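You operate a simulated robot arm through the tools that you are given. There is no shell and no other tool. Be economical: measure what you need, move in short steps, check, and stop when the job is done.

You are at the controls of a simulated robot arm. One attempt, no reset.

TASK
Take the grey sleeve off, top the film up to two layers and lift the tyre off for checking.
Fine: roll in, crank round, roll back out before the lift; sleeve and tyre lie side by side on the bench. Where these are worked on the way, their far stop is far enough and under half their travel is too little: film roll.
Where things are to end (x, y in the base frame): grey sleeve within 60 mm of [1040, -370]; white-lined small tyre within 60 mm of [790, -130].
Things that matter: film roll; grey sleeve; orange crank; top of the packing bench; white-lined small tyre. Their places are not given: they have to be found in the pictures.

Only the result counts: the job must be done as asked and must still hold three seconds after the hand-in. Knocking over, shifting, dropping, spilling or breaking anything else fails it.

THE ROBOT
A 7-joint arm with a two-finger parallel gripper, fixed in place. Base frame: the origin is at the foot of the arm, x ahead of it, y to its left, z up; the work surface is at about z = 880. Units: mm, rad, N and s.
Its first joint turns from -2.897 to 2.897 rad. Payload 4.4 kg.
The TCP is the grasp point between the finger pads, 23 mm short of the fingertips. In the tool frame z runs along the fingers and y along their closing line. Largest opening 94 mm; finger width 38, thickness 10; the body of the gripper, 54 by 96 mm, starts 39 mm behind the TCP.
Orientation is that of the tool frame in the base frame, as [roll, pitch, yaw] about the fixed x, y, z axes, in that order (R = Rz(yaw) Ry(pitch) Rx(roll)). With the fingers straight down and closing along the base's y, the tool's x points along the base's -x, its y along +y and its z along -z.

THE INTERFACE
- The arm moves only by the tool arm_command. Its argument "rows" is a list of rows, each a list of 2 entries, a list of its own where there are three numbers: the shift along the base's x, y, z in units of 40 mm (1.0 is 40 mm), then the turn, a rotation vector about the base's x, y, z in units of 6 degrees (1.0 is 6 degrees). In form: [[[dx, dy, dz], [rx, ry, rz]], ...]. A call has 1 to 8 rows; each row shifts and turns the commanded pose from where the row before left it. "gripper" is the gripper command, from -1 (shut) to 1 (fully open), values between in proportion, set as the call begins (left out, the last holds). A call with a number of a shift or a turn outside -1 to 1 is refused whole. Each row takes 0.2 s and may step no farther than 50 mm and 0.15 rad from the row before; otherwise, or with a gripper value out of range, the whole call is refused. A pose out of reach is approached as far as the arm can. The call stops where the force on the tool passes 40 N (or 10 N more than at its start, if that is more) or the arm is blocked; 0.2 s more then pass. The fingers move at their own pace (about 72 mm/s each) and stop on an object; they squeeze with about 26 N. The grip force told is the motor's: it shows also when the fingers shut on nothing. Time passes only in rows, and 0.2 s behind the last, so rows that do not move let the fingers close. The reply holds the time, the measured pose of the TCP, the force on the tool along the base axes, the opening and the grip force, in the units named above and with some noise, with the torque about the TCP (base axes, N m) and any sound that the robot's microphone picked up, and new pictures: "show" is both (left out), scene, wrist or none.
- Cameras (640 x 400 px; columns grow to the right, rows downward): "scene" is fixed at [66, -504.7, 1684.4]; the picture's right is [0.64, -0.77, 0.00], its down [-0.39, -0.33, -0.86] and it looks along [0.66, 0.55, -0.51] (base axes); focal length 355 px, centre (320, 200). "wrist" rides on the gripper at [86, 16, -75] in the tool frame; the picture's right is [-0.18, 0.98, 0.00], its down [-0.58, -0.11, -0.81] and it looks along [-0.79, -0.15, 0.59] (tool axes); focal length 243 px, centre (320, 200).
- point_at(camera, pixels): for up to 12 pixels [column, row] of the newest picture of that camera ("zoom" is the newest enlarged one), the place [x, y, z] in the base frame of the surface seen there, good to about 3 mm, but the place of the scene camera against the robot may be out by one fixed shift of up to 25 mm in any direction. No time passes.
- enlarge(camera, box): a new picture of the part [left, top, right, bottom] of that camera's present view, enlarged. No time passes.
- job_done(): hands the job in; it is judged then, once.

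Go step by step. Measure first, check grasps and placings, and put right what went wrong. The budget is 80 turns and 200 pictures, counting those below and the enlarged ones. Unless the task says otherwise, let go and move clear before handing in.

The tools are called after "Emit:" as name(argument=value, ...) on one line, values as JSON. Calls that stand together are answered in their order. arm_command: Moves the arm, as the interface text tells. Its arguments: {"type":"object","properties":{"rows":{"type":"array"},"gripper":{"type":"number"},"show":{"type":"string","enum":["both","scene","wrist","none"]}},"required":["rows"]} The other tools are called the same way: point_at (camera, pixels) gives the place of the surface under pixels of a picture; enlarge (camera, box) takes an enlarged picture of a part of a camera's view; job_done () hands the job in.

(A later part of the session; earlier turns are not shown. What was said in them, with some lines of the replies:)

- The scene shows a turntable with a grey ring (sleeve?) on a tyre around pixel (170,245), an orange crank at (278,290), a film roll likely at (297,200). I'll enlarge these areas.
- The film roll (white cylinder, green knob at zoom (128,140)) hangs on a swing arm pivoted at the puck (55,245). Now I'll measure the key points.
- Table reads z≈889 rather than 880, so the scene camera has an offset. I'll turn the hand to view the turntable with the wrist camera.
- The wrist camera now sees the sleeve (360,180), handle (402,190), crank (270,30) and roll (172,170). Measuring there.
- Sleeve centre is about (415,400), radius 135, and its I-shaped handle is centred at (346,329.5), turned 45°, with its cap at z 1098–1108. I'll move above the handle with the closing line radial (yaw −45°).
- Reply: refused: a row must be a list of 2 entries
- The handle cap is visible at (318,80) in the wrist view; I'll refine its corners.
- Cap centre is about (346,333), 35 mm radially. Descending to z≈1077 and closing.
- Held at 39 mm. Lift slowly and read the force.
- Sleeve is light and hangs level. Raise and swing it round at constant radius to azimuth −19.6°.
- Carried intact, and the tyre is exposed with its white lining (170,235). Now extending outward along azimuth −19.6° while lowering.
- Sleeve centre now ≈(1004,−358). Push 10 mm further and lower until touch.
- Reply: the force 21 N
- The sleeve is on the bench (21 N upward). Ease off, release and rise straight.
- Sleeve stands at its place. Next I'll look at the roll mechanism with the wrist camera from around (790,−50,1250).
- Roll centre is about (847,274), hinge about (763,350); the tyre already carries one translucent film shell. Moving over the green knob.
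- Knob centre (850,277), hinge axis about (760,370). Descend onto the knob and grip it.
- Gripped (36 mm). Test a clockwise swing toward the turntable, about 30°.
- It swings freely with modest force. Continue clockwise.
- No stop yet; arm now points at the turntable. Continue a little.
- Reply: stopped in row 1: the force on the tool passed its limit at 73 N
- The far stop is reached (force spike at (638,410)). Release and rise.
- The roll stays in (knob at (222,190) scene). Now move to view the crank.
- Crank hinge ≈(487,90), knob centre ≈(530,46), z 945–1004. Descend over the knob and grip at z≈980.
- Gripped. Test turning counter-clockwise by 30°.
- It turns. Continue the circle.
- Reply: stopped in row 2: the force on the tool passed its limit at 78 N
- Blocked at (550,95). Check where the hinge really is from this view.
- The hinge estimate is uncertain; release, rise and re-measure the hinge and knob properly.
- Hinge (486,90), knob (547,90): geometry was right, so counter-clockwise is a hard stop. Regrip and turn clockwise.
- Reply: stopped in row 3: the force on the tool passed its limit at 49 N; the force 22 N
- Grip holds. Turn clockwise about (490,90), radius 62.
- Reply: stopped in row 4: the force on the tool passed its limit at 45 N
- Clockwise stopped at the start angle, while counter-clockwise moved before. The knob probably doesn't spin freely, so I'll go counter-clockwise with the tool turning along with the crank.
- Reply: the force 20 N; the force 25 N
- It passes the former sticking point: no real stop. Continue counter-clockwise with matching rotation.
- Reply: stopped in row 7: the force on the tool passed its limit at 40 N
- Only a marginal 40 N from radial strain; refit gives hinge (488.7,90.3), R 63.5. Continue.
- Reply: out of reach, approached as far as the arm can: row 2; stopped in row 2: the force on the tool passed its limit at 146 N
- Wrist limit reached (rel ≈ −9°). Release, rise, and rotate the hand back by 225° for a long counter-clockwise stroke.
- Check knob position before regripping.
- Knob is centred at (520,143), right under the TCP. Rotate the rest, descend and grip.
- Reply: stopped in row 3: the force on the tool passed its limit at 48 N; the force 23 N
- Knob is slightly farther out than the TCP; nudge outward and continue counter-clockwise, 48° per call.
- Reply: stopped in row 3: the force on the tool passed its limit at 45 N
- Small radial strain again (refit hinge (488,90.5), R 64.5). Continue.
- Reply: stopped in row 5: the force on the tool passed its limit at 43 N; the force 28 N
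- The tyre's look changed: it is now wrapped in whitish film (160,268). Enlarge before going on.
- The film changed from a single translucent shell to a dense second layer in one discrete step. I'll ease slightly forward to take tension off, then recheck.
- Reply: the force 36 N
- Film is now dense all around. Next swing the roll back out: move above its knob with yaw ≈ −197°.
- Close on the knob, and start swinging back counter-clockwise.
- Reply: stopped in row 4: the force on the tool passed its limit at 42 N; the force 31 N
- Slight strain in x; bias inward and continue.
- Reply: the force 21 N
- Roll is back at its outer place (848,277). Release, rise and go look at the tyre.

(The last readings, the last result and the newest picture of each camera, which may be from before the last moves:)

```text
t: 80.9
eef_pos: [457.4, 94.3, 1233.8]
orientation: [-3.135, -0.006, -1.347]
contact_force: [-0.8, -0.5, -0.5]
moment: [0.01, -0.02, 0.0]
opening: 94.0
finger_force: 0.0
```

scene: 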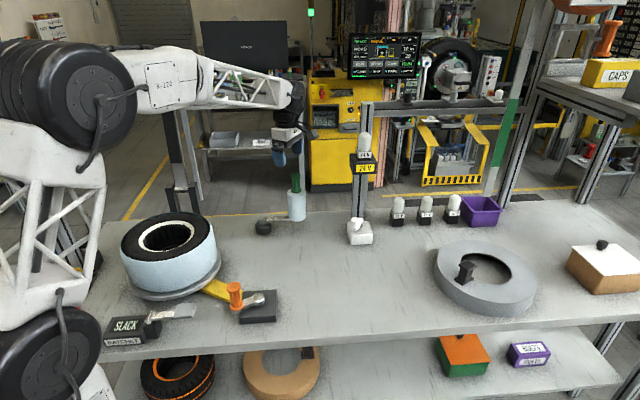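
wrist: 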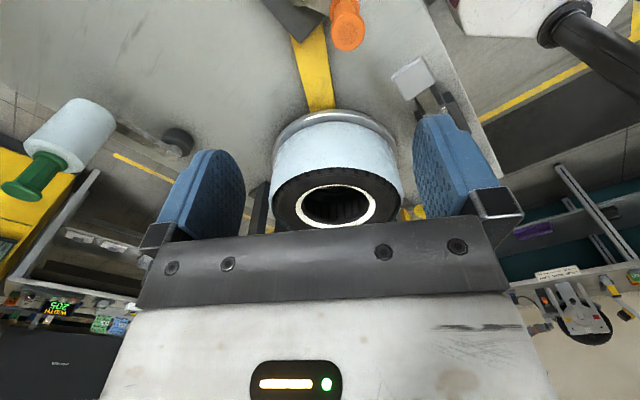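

Emit:
enlarge(camera="wrist", box=[262, 150, 412, 240])

Emit:
point_at(camera="zoom", pixels=[[60, 215], [110, 140], [200, 95], [310, 70], [430, 90], [550, 150], [600, 215], [320, 150], [320, 163], [160, 230], [490, 225], [345, 220]])

```text
4.27 times, centred on (337, 195) of wrist
```

zoom: 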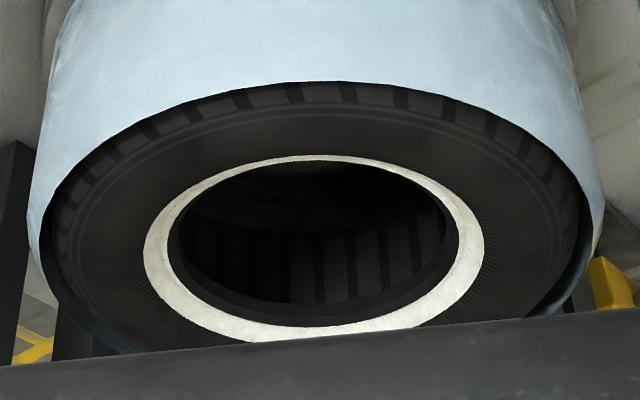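

```text
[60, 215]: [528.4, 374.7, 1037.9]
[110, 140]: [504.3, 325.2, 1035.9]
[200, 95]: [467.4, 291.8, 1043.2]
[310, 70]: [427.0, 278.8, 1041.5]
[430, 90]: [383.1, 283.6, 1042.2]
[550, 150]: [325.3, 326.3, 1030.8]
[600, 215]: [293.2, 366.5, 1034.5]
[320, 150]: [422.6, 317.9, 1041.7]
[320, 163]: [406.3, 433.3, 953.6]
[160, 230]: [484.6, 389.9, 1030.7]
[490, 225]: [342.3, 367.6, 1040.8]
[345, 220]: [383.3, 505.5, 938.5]
```

Tyre centre ≈(413,399), wrapped radius ≈119, hole radius ≈60, top z≈1042. I'll grasp the wall on the base side at (349,335) with a radial closing line.

Emit:
arm_command(rows=[[[-0.386, 0.861, 0], [0, 0, 0.764]], [[-0.386, 0.861, 0], [0, 0, 0.764]], [[-0.386, 0.861, -0.1], [0, 0, 0.764]], [[-0.386, 0.861, -0.3], [0, 0, 0.764]], [[-0.386, 0.861, -0.5], [0, 0, 0.764]], [[-0.386, 0.861, -0.5], [0, 0, 0.764]], [[-0.386, 0.861, -0.7], [0, 0, 0.764]], [[0, 0, 0], [0, 0, 0]]])

```text
t: 82.7
eef_pos: [350.2, 336.3, 1151.2]
orientation: [-3.132, -0.004, -0.785]
contact_force: [0.6, -0.5, -0.2]
moment: [0.01, -0.01, -0.02]
opening: 94.2
finger_force: 0.1
```

scene: 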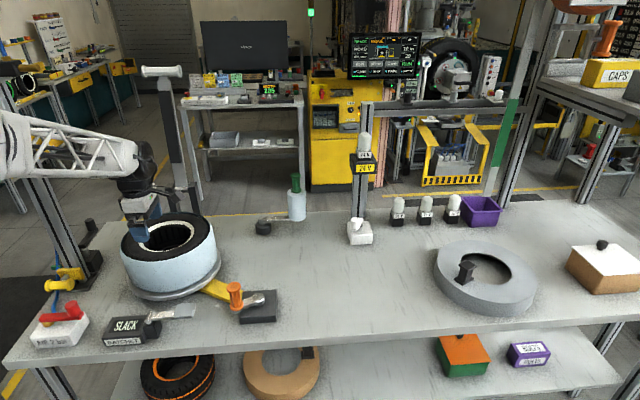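
wrist: 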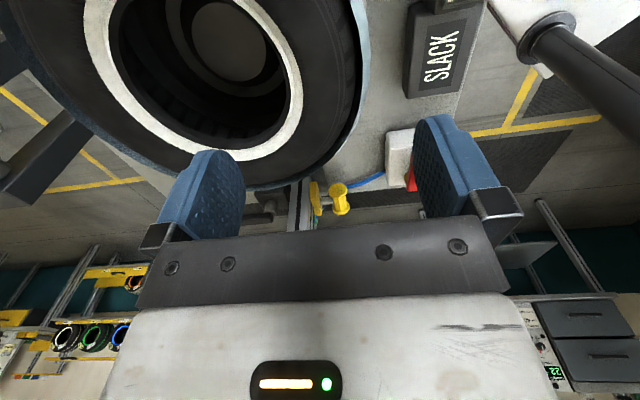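

Emit:
point_at(camera="wrist", pixels=[[362, 80], [350, 130], [300, 180], [366, 40], [303, 90], [290, 90], [285, 130], [303, 60], [325, 90], [270, 100], [230, 40], [240, 150]])

```text
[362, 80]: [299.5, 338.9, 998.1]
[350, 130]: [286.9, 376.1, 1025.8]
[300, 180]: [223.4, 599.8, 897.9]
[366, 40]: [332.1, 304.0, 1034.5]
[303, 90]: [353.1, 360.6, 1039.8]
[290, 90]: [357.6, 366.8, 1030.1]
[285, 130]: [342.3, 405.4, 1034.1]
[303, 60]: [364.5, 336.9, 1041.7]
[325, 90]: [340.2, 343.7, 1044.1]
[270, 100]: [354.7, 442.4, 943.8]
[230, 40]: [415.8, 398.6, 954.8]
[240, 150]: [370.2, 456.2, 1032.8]
```

Hub centre (416,399); the wall spans r≈62–119, so the grip point is good. Descend and close.

Emit:
arm_command(rows=[[[0.04, 0, -1], [0, 0, 0]], [[0, 0, -1], [0, 0, 0]], [[0, 0, -0.8], [0, 0, 0]], [[0, 0, -0.5], [0, 0, 0]], [[0, 0, 0], [0, 0, 0]]], show="wrist")

Emit:
arm_command(rows=[[[0, 0, 0], [0, 0, 0]], [[0, 0, 0], [0, 0, 0]], [[0, 0, 0], [0, 0, 0]], [[0, 0, 0], [0, 0, 0]]], gripper=-1)

```text
t: 83.9
eef_pos: [350.9, 336.7, 1017.6]
orientation: [-3.134, -0.004, -0.787]
contact_force: [0.9, 0.2, 0.1]
moment: [-0.03, 0.02, 0.0]
opening: 93.8
finger_force: 0.1
```

wrist: 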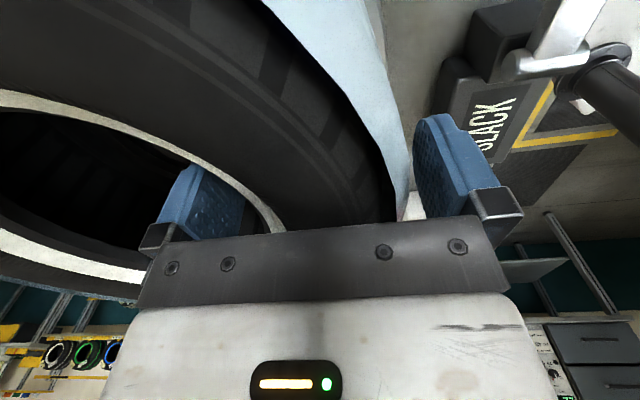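

```text
t: 84.9
eef_pos: [352.2, 335.6, 1018.3]
orientation: [-3.133, -0.005, -0.787]
contact_force: [0.9, 3.8, -0.1]
moment: [-0.31, 0.71, 0.2]
opening: 59.0
finger_force: 26.2
```

scene: 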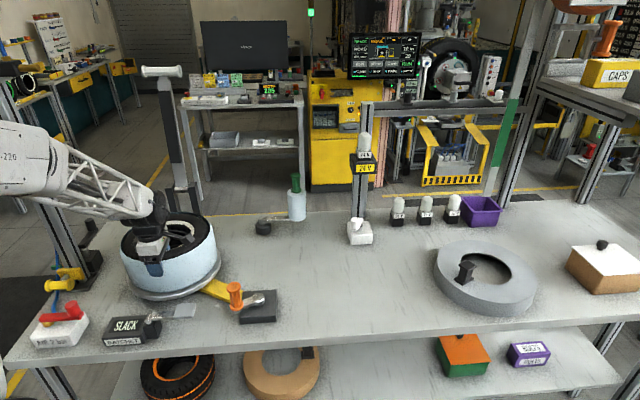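
wrist: 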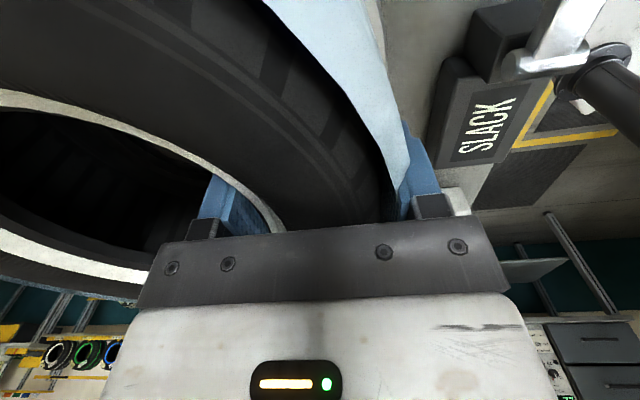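

Wall gripped at 59 mm. Lift slowly.

Emit:
arm_command(rows=[[[0, 0, 0.2], [0, 0, 0]], [[0, 0, 0.2], [0, 0, 0]], [[0, 0, 0.25], [0, 0, 0]], [[0, 0, 0.25], [0, 0, 0]], [[0, 0, 0.3], [0, 0, 0]], [[0, 0, 0], [0, 0, 0]]])

```text
t: 86.3
eef_pos: [350.9, 337.2, 1066.0]
orientation: [-3.133, -0.004, -0.787]
contact_force: [-0.1, -0.2, -12.4]
moment: [-0.77, 0.78, -0.01]
opening: 58.8
finger_force: 26.4
```

scene: 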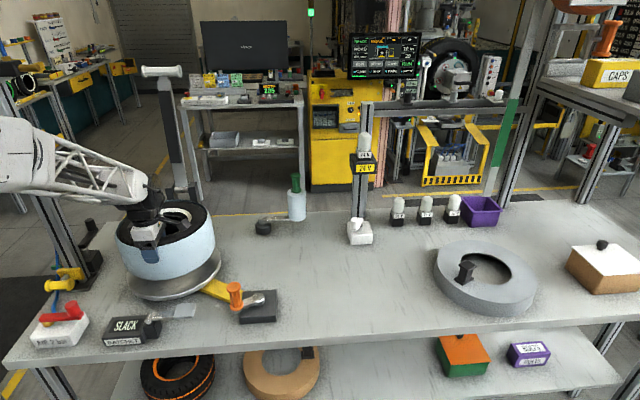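
wrist: 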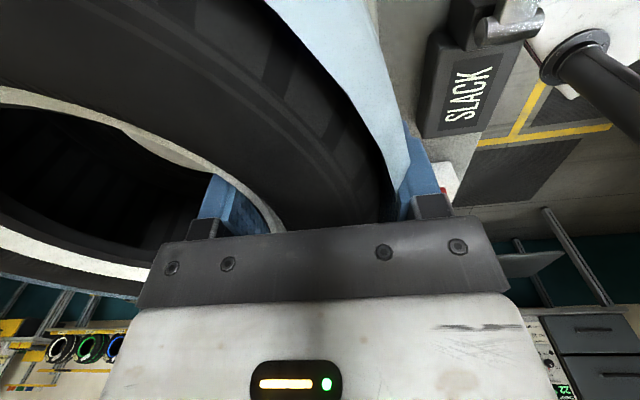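

The tyre is lifted (12 N, firm). Raise further, then swing round.

Emit:
arm_command(rows=[[[0, 0, 0.6], [0, 0, 0]], [[0, 0, 0.8], [0, 0, 0]], [[0, 0, 0.8], [0, 0, 0]], [[0, 0, 0.6], [0, 0, 0]], [[0, 0, 0.3], [0, 0, 0]], [[0, 0, 0], [0, 0, 0]]], show="none")

Emit:
arm_command(rows=[[[0.27, -0.3, 0], [0, 0, -0.317]], [[0.27, -0.3, 0], [0, 0, -0.317]], [[0.498, -0.635, 0], [0, 0, -0.633]], [[0.455, -0.666, 0], [0, 0, -0.633]], [[0.41, -0.695, 0], [0, 0, -0.633]], [[0.363, -0.721, 0], [0, 0, -0.633]], [[0.315, -0.743, 0], [0, 0, -0.633]]])

```text
t: 87.7
eef_pos: [351.3, 337.2, 1190.3]
orientation: [-3.132, -0.006, -0.787]
contact_force: [-0.2, -0.5, -12.1]
moment: [-0.78, 0.82, -0.01]
opening: 59.0
finger_force: 26.4
```

```text
t: 89.3
eef_pos: [452.3, 174.3, 1189.1]
orientation: [-3.132, -0.005, -1.186]
contact_force: [0.0, -0.5, -12.5]
moment: [-0.43, 1.01, -0.01]
opening: 58.9
finger_force: 25.9
```

scene: 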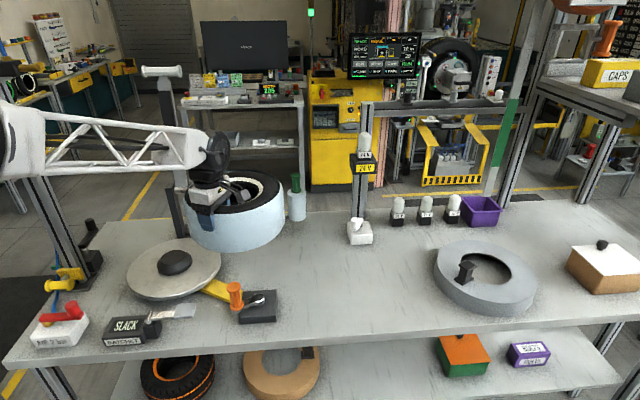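
wrist: 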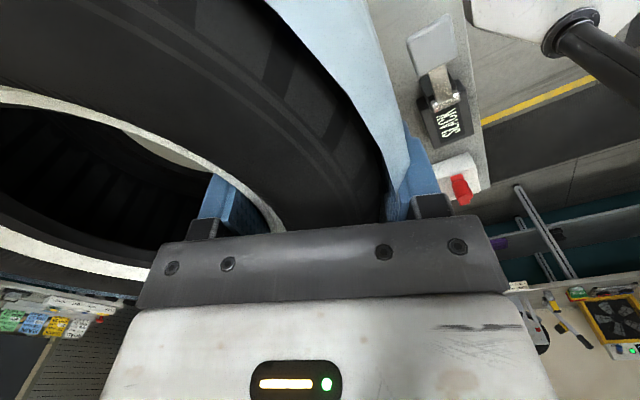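

Tyre held level and clear. Continue the arc.

Emit:
arm_command(rows=[[[0.265, -0.762, 0], [0, 0, -0.633]], [[0.214, -0.778, 0], [0, 0, -0.633]], [[0.162, -0.791, 0], [0, 0, -0.633]], [[0.109, -0.8, 0], [0, 0, -0.633]], [[0.056, -0.805, 0], [0, 0, -0.633]], [[0.003, -0.807, 0], [0, 0, -0.633]], [[-0.051, -0.805, 0], [0, 0, -0.633]], [[-0.104, -0.8, 0], [0, 0, -0.633]]], show="scene")

```text
t: 91.1
eef_pos: [480.8, -78.1, 1189.7]
orientation: [-3.132, -0.006, -1.716]
contact_force: [-0.2, -0.3, -12.0]
moment: [0.16, 1.1, 0.02]
opening: 58.8
finger_force: 26.6
```

scene: 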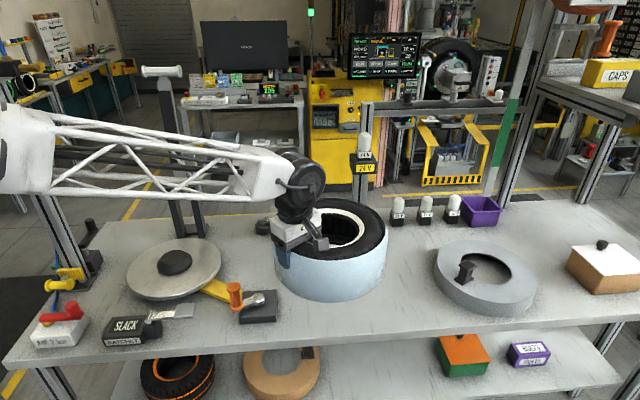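

Emit:
arm_command(rows=[[[0.5, -0.08, 0], [0, 0, 0]], [[0.917, -0.154, -0.3], [0, 0, 0]], [[0.917, -0.154, -0.4], [0, 0, 0]], [[0.917, -0.154, -0.5], [0, 0, 0]], [[0.917, -0.154, -0.5], [0, 0, 0]], [[0.917, -0.154, -0.5], [0, 0, 0]], [[0.42, -0.08, -0.5], [0, 0, 0]], [[0, 0, 0], [0, 0, 0]]])

```text
t: 92.9
eef_pos: [701.6, -117.8, 1082.2]
orientation: [-3.134, -0.006, -1.715]
contact_force: [-0.2, 0.4, -12.5]
moment: [0.17, 1.12, 0.01]
opening: 59.1
finger_force: 25.8
```

scene: 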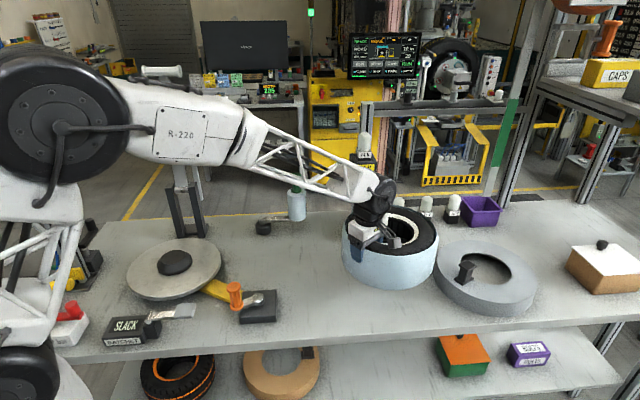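
wrist: 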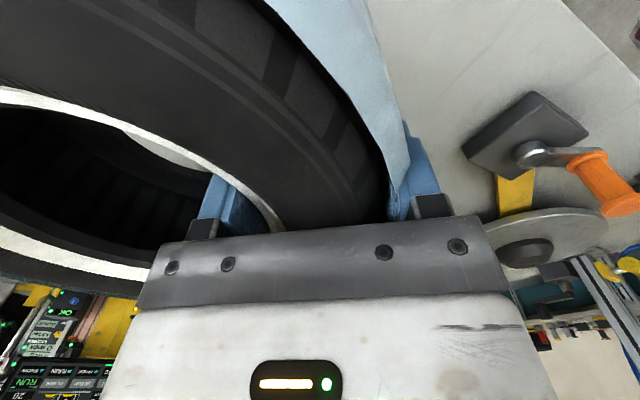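

Tyre centre ≈(791,−133). Lower until touch.

Emit:
arm_command(rows=[[[0, 0, -0.6], [0, 0, 0]], [[0, 0, -0.6], [0, 0, 0]], [[0, 0, -0.3], [0, 0, 0]], [[0, 0, -0.2], [0, 0, 0]], [[0, 0, -0.15], [0, 0, 0]], [[0, 0, 0], [0, 0, 0]]], show="scene")

```text
t: 94.3
eef_pos: [700.6, -116.8, 1009.1]
orientation: [-3.132, -0.006, -1.717]
contact_force: [1.2, 0.0, -12.2]
moment: [0.17, 1.13, 0.0]
opening: 58.9
finger_force: 26.3
```

scene: 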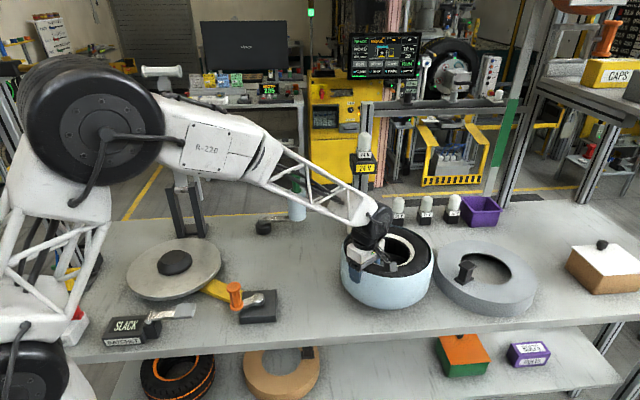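

Emit:
arm_command(rows=[[[0, 0, -0.15], [0, 0, 0]], [[0, 0, -0.1], [0, 0, 0]], [[0, 0, -0.1], [0, 0, 0]], [[0, 0, 0], [0, 0, 0]]], show="none")

```text
t: 95.3
eef_pos: [700.8, -115.8, 994.8]
orientation: [-3.133, -0.006, -1.714]
contact_force: [0.2, -0.2, -11.9]
moment: [0.17, 1.11, -0.01]
opening: 58.9
finger_force: 25.9
```

Emit:
arm_command(rows=[[[0, 0, -0.1], [0, 0, 0]], [[0, 0, -0.1], [0, 0, 0]], [[0, 0, -0.1], [0, 0, 0]], [[0, 0, 0], [0, 0, 0]]], show="scene")

```text
t: 96.3
eef_pos: [700.9, -116.5, 981.3]
orientation: [-3.133, -0.005, -1.716]
contact_force: [-0.4, -0.2, -11.9]
moment: [0.18, 1.11, -0.01]
opening: 58.9
finger_force: 26.4
```

scene: 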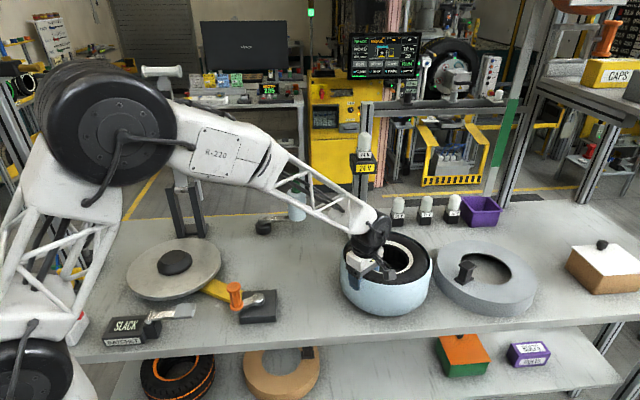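

Emit:
arm_command(rows=[[[0, 0, -0.12], [0, 0, 0]], [[0, 0, -0.12], [0, 0, 0]], [[0, 0, -0.12], [0, 0, 0]], [[0, 0, -0.1], [0, 0, 0]], [[0, 0, 0], [0, 0, 0]]], show="none")

```text
t: 97.1
eef_pos: [700.8, -118.8, 972.4]
orientation: [-3.129, -0.004, -1.716]
contact_force: [-10.0, -4.1, 12.5]
moment: [0.23, 1.55, 0.39]
opening: 59.0
finger_force: 26.0
stopped in row 4: the force on the tool passed its limit at 52 N (the readings are from after the stop); the commanded pose is now the measured one
```

Touchdown. Release and rise straight up.

Emit:
arm_command(rows=[[[0, 0, 0.04], [0, 0, 0]], [[0, 0, 0], [0, 0, 0]], [[0, 0, 0], [0, 0, 0]]], gripper=1, show="none")

Emit:
arm_command(rows=[[[0, 0, 0.5], [0, 0, 0]], [[0, 0, 1], [0, 0, 0]], [[0, 0, 1], [0, 0, 0]], [[0, 0, 1], [0, 0, 0]], [[-0.7, 0.1, 0.7], [0, 0, 0]], [[-1, 0.2, 0.5], [0, 0, 0]], [[-1, 0.2, 0.5], [0, 0, 0]], [[-1, 0.2, 0], [0, 0, 0]]])

Emit:
enlarge(camera="scene", box=[320, 200, 560, 330])

Emit:
point_at(camera="scene", pixels=[[340, 265], [387, 235], [434, 258], [386, 285], [440, 262], [536, 270], [487, 240], [487, 300], [465, 265]])

```text
t: 97.9
eef_pos: [702.6, -117.5, 972.6]
orientation: [-3.128, -0.006, -1.715]
contact_force: [-0.2, 0.4, -0.5]
moment: [-0.02, 0.02, -0.03]
opening: 93.8
finger_force: 0.1
```

```text
t: 99.7
eef_pos: [553.8, -90.0, 1181.8]
orientation: [-3.13, -0.007, -1.715]
contact_force: [-0.3, 0.5, 0.1]
moment: [-0.02, 0.01, 0.01]
opening: 94.1
finger_force: 0.0
```

scene: 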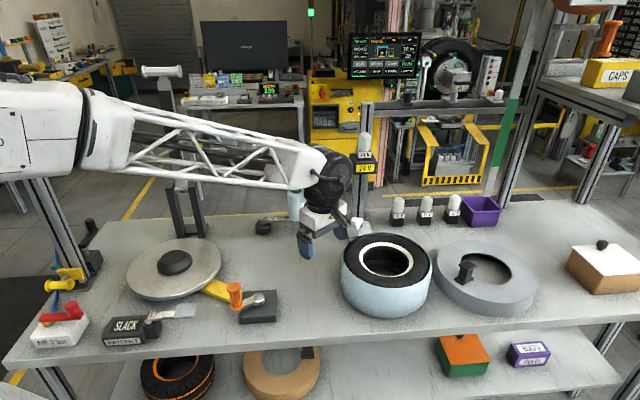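
wrist: 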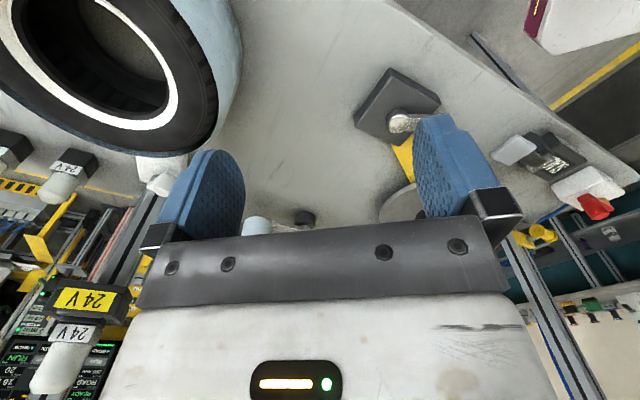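

```text
2.67 times, centred on (440, 265) of scene
```

zoom: 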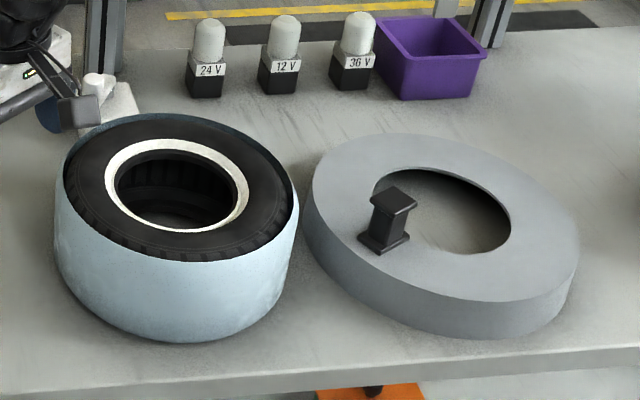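

```text
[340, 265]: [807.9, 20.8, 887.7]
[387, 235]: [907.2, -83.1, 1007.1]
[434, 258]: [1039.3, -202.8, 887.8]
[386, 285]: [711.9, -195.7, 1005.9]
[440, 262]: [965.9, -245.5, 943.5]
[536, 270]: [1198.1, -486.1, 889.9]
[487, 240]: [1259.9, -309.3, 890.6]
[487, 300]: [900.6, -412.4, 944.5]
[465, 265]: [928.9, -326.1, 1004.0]
```

The tyre sits at about (797,−134) and the sleeve at about (1015,−358), both upright and apart. The roll is out and the arm is clear, so I'm handing in.

Emit:
job_done()

```text
The job is handed in.
```

I've handed the job in with every step carried out. The one uncertain point is the second film layer, which I judged by eye.

- **Sleeve:** it's on the bench at about (1015, −358), roughly 28 mm from its target.
- **Film:** I swung the roll in until it hit resistance and cranked until the tyre's see-through wrap turned dense in one step. I took that as two layers. This took a bit over half a turn of the crank, and nothing in view showed a layer count.
- **Roll:** it was swung back out to where it started before the lift.
- **Tyre:** it's on the bench beside the sleeve at about (797, −134), within about 10 mm of its target.

In the last pictures nothing else had been knocked or moved, and the arm was clear.
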